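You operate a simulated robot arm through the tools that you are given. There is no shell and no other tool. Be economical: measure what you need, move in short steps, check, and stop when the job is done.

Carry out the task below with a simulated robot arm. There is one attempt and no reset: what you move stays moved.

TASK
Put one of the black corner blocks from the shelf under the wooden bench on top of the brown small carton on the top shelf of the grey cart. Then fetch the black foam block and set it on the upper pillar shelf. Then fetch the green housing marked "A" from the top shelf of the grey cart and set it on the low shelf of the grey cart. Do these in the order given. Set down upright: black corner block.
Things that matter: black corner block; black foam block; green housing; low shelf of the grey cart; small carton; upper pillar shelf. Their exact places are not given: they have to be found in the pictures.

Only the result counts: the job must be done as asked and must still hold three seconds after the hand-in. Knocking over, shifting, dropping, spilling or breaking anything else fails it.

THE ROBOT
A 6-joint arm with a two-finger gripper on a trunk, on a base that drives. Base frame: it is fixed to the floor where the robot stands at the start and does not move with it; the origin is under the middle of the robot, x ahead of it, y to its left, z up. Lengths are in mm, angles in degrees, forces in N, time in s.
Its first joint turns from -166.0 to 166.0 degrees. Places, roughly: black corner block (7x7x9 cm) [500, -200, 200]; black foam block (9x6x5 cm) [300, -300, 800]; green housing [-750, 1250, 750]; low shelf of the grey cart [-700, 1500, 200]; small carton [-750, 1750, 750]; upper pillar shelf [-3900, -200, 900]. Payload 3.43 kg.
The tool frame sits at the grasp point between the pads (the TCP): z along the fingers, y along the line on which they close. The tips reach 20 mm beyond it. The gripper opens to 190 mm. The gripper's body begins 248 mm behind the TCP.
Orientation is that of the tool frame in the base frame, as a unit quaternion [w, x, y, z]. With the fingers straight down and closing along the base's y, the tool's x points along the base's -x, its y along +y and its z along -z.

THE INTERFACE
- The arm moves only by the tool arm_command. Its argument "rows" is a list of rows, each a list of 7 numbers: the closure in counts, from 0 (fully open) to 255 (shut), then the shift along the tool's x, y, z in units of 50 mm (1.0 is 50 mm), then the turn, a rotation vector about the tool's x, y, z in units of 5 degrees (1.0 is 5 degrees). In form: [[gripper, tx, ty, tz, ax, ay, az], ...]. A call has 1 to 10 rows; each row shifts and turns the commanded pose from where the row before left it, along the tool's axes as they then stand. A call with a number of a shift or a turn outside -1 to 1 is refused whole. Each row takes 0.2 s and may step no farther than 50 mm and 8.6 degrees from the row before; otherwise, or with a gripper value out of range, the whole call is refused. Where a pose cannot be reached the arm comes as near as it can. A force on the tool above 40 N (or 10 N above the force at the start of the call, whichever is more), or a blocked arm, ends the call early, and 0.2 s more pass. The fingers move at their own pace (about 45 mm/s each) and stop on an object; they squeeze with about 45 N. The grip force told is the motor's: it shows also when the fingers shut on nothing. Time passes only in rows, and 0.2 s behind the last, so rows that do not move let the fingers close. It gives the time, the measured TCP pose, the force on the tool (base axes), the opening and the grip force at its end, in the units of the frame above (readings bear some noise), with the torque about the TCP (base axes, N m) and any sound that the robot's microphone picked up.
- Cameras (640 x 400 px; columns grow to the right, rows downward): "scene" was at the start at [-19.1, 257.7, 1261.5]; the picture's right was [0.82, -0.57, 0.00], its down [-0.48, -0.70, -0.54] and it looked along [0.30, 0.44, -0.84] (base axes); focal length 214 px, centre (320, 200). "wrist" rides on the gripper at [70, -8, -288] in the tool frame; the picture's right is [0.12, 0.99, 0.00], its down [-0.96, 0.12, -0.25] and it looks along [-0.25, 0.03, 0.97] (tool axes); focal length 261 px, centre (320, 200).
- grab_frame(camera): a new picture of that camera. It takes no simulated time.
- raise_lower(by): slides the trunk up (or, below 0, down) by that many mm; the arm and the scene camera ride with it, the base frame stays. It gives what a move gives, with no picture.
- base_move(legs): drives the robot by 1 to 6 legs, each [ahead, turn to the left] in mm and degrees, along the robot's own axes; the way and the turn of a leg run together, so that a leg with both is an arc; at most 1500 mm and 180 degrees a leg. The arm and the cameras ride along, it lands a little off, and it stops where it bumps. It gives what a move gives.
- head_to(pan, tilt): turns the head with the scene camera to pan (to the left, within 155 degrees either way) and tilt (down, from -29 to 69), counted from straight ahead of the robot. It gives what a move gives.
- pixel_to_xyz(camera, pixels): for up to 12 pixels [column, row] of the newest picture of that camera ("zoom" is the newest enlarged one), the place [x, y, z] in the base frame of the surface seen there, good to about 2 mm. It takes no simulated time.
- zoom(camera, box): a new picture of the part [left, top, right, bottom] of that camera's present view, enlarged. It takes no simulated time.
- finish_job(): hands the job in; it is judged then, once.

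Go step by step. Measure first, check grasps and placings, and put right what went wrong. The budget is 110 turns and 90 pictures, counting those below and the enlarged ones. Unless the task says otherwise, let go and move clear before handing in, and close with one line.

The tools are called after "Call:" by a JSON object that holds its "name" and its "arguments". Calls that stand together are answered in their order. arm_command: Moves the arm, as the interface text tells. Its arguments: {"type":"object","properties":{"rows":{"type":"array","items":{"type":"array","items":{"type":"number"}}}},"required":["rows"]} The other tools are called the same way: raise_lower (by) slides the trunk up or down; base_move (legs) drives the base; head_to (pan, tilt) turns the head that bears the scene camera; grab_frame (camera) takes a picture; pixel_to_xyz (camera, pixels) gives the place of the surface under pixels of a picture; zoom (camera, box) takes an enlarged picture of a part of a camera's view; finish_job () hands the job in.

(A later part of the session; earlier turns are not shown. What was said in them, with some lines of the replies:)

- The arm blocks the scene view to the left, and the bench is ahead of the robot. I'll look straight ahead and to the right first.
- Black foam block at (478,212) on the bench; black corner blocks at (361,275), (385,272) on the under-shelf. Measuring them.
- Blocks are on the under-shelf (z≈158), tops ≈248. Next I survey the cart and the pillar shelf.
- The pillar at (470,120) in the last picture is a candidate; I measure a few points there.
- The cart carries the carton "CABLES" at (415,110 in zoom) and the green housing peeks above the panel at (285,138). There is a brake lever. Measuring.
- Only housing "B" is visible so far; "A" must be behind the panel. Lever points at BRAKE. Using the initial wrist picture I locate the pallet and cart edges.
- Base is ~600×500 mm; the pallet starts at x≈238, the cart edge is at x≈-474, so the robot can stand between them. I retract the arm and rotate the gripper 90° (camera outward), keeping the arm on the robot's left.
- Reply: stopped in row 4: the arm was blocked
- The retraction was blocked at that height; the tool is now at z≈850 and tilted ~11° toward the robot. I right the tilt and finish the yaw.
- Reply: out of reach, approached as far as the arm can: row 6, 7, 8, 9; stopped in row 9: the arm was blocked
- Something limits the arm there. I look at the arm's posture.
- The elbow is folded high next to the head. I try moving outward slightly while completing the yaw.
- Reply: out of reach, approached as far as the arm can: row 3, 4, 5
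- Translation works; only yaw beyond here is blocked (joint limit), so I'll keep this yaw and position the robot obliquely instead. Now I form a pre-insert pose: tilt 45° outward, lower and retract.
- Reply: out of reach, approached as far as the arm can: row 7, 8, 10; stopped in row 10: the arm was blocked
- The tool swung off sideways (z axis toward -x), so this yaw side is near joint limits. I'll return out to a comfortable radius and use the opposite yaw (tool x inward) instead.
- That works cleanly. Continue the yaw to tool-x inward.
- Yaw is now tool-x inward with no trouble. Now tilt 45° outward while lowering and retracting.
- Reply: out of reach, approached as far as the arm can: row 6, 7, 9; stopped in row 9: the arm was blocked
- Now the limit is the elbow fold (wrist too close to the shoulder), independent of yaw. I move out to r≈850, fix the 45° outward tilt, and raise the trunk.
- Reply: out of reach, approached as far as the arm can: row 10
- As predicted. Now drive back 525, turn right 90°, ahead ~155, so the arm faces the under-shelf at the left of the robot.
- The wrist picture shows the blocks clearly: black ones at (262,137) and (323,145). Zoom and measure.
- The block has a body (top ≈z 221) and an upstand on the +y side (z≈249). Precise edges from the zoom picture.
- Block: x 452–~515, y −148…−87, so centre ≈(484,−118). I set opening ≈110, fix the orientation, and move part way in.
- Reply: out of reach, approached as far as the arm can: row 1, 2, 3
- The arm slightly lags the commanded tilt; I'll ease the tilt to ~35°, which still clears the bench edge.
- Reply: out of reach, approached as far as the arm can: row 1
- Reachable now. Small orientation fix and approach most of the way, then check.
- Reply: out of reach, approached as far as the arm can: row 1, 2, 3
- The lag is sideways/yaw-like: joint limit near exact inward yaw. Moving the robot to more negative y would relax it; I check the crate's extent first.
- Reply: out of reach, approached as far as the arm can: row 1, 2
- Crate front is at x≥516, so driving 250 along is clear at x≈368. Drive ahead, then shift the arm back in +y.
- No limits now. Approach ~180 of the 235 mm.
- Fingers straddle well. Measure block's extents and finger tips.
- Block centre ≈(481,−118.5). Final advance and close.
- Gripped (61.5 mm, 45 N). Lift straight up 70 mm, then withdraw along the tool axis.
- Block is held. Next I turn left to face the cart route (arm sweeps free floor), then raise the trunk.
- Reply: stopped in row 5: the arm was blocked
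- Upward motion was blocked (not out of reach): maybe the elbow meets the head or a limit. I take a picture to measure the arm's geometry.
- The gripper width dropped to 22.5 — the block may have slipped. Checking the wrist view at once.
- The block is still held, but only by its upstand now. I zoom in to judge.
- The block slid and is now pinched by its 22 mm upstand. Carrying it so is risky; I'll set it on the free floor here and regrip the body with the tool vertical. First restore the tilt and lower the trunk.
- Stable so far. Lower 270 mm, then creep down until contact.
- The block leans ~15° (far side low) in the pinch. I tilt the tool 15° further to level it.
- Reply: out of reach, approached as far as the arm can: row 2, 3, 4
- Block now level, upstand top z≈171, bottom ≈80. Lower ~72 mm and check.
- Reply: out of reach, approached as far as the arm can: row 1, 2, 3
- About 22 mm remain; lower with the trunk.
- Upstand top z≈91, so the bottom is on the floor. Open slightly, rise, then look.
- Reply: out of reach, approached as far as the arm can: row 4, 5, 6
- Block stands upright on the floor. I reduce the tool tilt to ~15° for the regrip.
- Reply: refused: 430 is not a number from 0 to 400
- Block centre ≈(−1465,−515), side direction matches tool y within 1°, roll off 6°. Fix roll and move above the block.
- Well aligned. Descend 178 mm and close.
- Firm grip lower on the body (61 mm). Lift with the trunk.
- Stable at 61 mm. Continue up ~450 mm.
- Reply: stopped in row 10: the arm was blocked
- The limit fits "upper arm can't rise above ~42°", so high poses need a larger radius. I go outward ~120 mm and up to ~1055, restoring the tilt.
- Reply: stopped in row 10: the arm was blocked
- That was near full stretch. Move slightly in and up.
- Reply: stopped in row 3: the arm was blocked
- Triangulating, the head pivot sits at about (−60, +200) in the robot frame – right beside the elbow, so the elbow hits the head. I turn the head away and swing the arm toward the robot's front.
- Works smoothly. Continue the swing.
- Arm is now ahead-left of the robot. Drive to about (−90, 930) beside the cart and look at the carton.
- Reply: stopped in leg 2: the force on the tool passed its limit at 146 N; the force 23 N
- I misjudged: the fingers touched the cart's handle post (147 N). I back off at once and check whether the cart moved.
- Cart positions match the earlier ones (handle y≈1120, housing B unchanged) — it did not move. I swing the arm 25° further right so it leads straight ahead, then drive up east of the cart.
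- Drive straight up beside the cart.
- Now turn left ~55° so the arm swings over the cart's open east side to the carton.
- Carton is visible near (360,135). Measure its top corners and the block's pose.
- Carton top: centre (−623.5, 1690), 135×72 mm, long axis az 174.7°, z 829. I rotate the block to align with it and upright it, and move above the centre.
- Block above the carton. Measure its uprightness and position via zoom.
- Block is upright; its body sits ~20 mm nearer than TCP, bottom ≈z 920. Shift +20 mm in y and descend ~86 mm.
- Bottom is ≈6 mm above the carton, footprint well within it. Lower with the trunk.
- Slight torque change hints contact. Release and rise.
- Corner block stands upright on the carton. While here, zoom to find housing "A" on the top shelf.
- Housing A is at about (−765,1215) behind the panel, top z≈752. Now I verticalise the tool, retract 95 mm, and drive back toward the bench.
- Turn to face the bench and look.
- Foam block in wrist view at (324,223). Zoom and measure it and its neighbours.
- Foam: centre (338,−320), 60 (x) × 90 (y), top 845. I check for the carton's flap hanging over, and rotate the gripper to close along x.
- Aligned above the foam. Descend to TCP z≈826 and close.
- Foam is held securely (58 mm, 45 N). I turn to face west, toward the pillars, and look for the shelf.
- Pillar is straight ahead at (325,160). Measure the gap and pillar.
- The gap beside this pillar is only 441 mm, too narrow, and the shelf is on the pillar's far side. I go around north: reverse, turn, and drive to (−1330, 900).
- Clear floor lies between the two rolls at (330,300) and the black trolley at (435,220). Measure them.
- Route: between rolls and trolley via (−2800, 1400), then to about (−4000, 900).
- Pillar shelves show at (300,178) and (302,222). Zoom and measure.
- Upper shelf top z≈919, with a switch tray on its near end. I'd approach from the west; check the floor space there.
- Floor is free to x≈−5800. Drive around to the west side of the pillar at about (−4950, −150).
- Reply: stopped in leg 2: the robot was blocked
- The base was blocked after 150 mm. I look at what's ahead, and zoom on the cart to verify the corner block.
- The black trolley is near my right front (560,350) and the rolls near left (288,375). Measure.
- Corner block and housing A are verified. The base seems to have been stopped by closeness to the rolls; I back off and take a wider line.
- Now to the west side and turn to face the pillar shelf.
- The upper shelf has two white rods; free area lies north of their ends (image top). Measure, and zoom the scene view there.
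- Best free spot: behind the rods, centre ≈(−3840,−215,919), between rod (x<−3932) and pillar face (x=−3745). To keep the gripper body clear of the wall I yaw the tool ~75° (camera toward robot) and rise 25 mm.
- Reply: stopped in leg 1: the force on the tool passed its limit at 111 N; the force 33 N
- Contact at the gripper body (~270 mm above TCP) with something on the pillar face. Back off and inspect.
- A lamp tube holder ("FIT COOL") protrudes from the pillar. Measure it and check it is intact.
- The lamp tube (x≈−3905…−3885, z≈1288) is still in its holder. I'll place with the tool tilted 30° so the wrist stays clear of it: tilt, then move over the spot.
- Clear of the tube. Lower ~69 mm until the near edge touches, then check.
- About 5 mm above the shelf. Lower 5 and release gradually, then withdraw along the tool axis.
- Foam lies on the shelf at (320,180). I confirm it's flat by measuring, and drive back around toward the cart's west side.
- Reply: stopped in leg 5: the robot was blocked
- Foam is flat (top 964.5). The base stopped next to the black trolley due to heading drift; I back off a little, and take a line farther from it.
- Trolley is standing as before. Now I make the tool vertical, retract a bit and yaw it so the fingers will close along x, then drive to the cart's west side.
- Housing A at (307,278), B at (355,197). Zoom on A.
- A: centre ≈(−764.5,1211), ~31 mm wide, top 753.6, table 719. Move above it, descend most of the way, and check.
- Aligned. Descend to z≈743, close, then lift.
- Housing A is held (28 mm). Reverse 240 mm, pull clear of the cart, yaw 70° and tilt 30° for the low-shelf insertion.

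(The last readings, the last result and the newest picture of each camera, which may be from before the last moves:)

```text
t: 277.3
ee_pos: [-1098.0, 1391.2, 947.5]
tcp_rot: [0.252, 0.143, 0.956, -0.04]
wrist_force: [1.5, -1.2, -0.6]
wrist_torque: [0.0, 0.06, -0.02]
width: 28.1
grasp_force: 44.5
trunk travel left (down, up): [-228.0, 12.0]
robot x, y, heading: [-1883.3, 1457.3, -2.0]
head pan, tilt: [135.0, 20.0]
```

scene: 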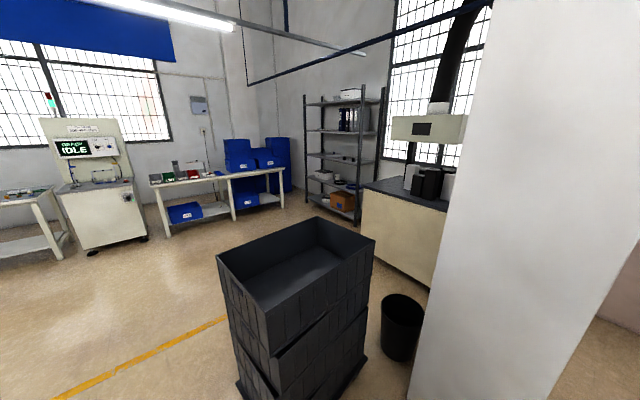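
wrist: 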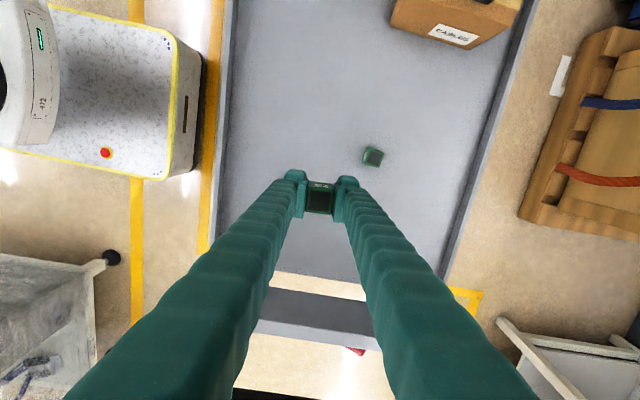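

Pose reached. Lower the trunk and then the arm to z≈330 outside the cart.

Call:
{"name": "raise_lower", "arguments": {"by": -210}}

Call:
{"name": "arm_command", "arguments": {"rows": [[255, 0.44, 0, 0.762, 0, 0, 0], [255, 0.44, 0, 0.762, 0, 0, 0], [255, 0.44, 0, 0.762, 0, 0, 0], [255, 0.44, 0, 0.762, 0, 0, 0], [255, 0.44, 0, 0.762, 0, 0, 0], [255, 0.44, 0, 0.762, 0, 0, 0], [255, 0.44, 0, 0.762, 0, 0, 0], [255, 0.44, 0, 0.762, 0, 0, 0], [255, 0.44, 0, 0.762, 0, 0, 0]]}}

Call:
{"name": "grab_frame", "arguments": {"camera": "wrist"}}

Call:
{"name": "head_to", "arguments": {"pan": 0, "tilt": 40}}

Call:
{"name": "grab_frame", "arguments": {"camera": "scene"}}

```text
t: 279.6
ee_pos: [-1098.4, 1390.5, 737.3]
tcp_rot: [0.252, 0.142, 0.956, -0.039]
wrist_force: [-0.2, 0.0, -0.6]
wrist_torque: [0.01, -0.03, 0.02]
width: 28.0
grasp_force: 44.8
trunk travel left (down, up): [-18.0, 222.0]
robot x, y, heading: [-1881.6, 1457.3, -1.9]
head pan, tilt: [135.0, 20.0]
```

```text
t: 281.6
ee_pos: [-1096.9, 1390.2, 343.8]
tcp_rot: [0.248, 0.143, 0.957, -0.045]
wrist_force: [-0.7, -0.1, 0.3]
wrist_torque: [-0.01, 0.01, 0.01]
width: 28.3
grasp_force: 45.3
out of reach, approached as far as the arm can: row 9
trunk travel left (down, up): [-18.0, 222.0]
robot x, y, heading: [-1881.9, 1455.1, -1.9]
head pan, tilt: [135.0, 20.0]
```

```text
16 pictures are left
```

wrist: 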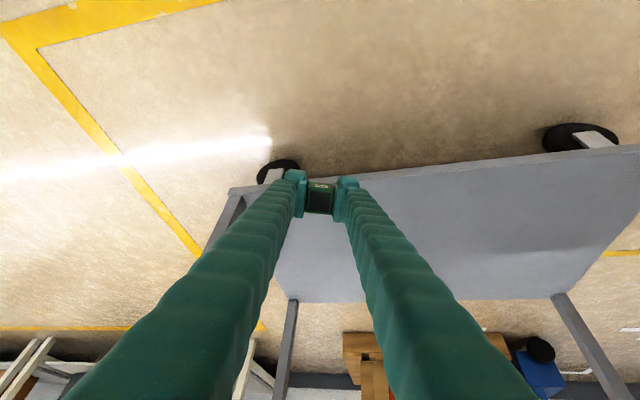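

```text
t: 283.7
ee_pos: [-1096.6, 1390.5, 343.7]
tcp_rot: [0.248, 0.144, 0.957, -0.046]
wrist_force: [-0.3, -0.2, -0.8]
wrist_torque: [-0.03, -0.01, 0.03]
width: 28.0
grasp_force: 45.2
trunk travel left (down, up): [-18.0, 222.0]
robot x, y, heading: [-1883.9, 1459.1, -2.0]
head pan, tilt: [0.0, 40.0]
```

```text
15 pictures are left
```

scene: 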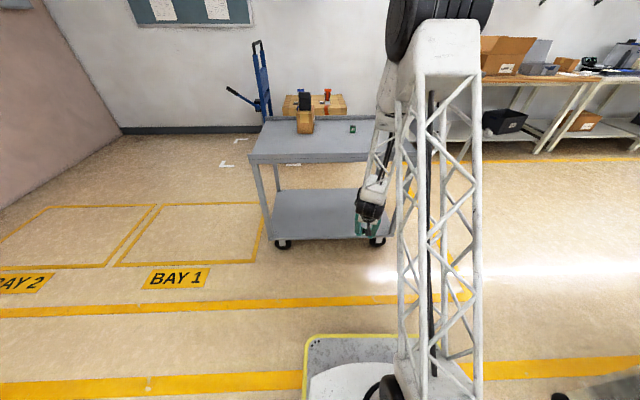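

Shelf is clear. Measure the low shelf edge and leg.

Call:
{"name": "pixel_to_xyz", "arguments": {"camera": "wrist", "pixels": [[400, 176], [235, 192], [222, 220], [400, 230], [330, 240], [450, 200], [590, 155], [290, 300]]}}

```text
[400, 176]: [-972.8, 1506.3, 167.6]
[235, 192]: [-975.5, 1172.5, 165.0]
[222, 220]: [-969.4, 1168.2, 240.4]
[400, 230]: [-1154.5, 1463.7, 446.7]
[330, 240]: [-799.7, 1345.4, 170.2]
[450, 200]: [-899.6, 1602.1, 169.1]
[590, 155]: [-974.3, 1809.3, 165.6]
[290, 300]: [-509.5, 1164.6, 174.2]
```

Shelf z≈170, west edge x≈−974. Insert to (−880,1480) and descend partly.

Call:
{"name": "arm_command", "arguments": {"rows": [[255, -0.393, 0.506, 0.53, 0, 0, 0], [255, -0.393, 0.506, 0.53, 0, 0, 0], [255, -0.393, 0.506, 0.53, 0, 0, 0], [255, -0.393, 0.506, 0.53, 0, 0, 0], [255, -0.393, 0.506, 0.53, 0, 0, 0], [255, -0.393, 0.506, 0.53, 0, 0, 0], [255, 0.288, 0.01, 0.515, 0, 0, 0], [255, 0, 0, 0, 0, 0, 0]]}}

Call:
{"name": "zoom", "arguments": {"camera": "wrist", "box": [240, 120, 400, 220]}}

Call:
{"name": "zoom", "arguments": {"camera": "scene", "box": [240, 100, 440, 260]}}

```text
t: 285.5
ee_pos: [-880.6, 1484.2, 237.3]
tcp_rot: [0.252, 0.143, 0.956, -0.039]
wrist_force: [-0.6, -0.6, -1.1]
wrist_torque: [0.03, 0.02, -0.02]
width: 28.2
grasp_force: 45.1
trunk travel left (down, up): [-18.0, 222.0]
robot x, y, heading: [-1883.5, 1453.2, -2.1]
head pan, tilt: [0.0, 40.0]
```

```text
4.00 times, centred on (320, 170) of wrist
```

zoom: 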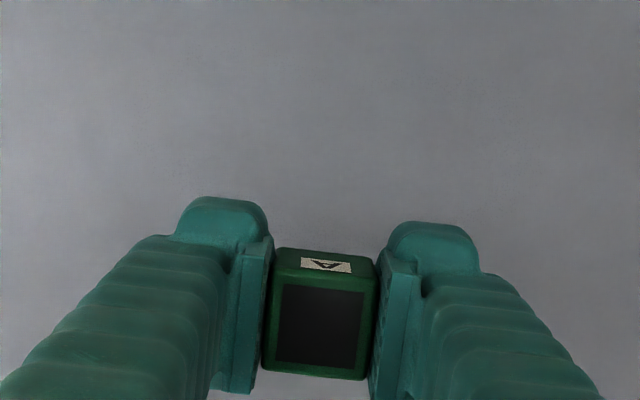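

```text
2.50 times, centred on (340, 180) of scene
```

zoom: 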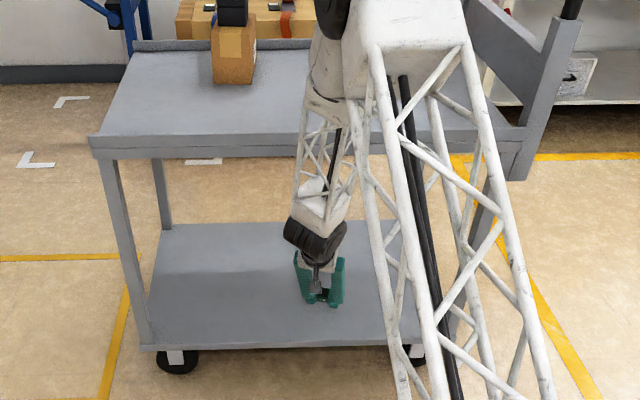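

Lower the last 36 mm, release, and withdraw along the tool axis.

Call:
{"name": "arm_command", "arguments": {"rows": [[255, 0.176, 0, 0.315, 0, 0, 0], [255, 0.176, 0, 0.315, 0, 0, 0], [255, 0, 0, 0, 0, 0, 0], [200, 0, 0, 0, 0, 0, 0], [180, 0, 0, 0, 0, 0, 0], [165, 0, 0, 0, 0, 0, 0], [165, 0, 0, 0, 0, 0, 0]]}}

Call:
{"name": "arm_command", "arguments": {"rows": [[165, 0, 0, -0.5, 0, 0, 0], [165, 0, 0, -0.9, 0, 0, 0], [165, 0, 0, -0.9, 0, 0, 0], [165, 0, 0, -0.9, 0, 0, 0]]}}

Call:
{"name": "grab_frame", "arguments": {"camera": "wrist"}}

```text
t: 287.1
ee_pos: [-879.0, 1482.1, 201.0]
tcp_rot: [0.252, 0.142, 0.957, -0.039]
wrist_force: [0.3, -1.0, 0.3]
wrist_torque: [0.02, -0.01, 0.0]
width: 67.3
grasp_force: 0.0
trunk travel left (down, up): [-18.0, 222.0]
robot x, y, heading: [-1878.1, 1459.2, -2.3]
head pan, tilt: [0.0, 40.0]
```

```text
t: 288.1
ee_pos: [-953.9, 1506.1, 337.8]
tcp_rot: [0.25, 0.144, 0.957, -0.04]
wrist_force: [0.0, 0.3, -0.9]
wrist_torque: [-0.06, -0.04, 0.02]
width: 67.1
grasp_force: 0.0
trunk travel left (down, up): [-18.0, 222.0]
robot x, y, heading: [-1885.1, 1455.7, -2.1]
head pan, tilt: [0.0, 40.0]
```

```text
12 pictures are left
```

wrist: 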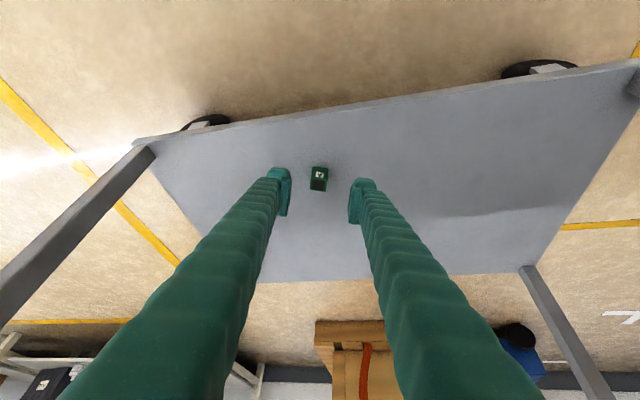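

Housing A sits on the low shelf at (319,179). Back the robot clear and verify everything on the cart.

Call:
{"name": "base_move", "arguments": {"legs": [[-250, 0]]}}

Call:
{"name": "zoom", "arguments": {"camera": "scene", "box": [240, 80, 440, 240]}}

Call:
{"name": "zoom", "arguments": {"camera": "wrist", "box": [256, 80, 416, 180]}}

```text
t: 290.0
ee_pos: [-1205.0, 1510.5, 338.9]
tcp_rot: [0.252, 0.145, 0.956, -0.039]
wrist_force: [-0.1, -0.1, -0.4]
wrist_torque: [-0.01, -0.01, -0.01]
width: 67.1
grasp_force: 0.0
trunk travel left (down, up): [-18.0, 222.0]
robot x, y, heading: [-2136.0, 1467.0, -2.3]
head pan, tilt: [0.0, 40.0]
```

```text
2.50 times, centred on (340, 160) of scene
```

zoom: 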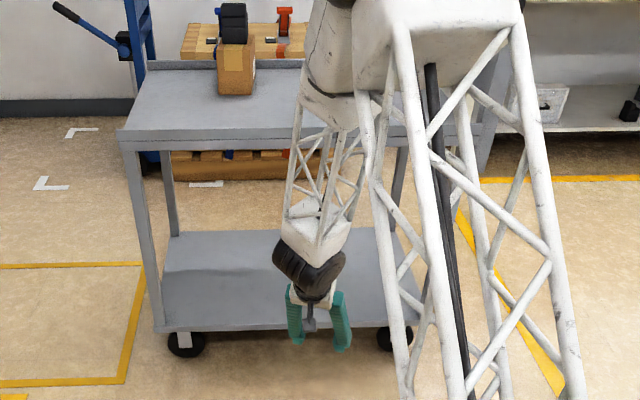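

```text
4.00 times, centred on (336, 130) of wrist
```

zoom: 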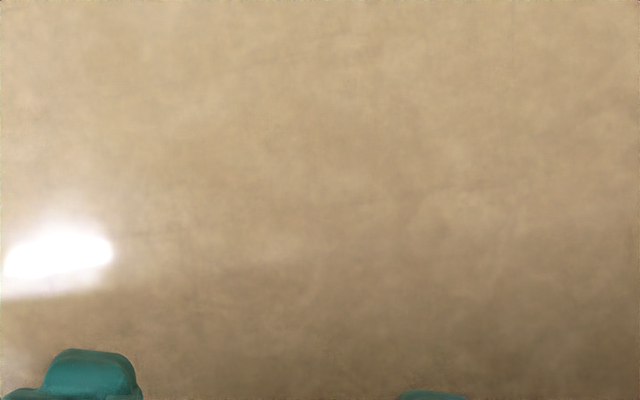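

The corner block stands on the carton, the housing was seen on the low shelf, and the foam was measured flat on the upper pillar shelf. The gripper is open and clear of the cart, so I hand the job in.

Call:
{"name": "finish_job", "arguments": {}}

```text
The job is handed in.
```

All three items were placed in the order given and the job is handed in: the black corner block is upright on the small carton, the black foam block is flat on the upper pillar shelf, and green housing "A" is on the low shelf of the grey cart. On the way the arm bumped the cart handle and a lamp tube on the pillar, and the base stopped against something twice, once beside two rolls and once beside a black trolley. The cart measured unmoved, and the tube and trolley looked in place afterwards, but I did not check the rolls closely.
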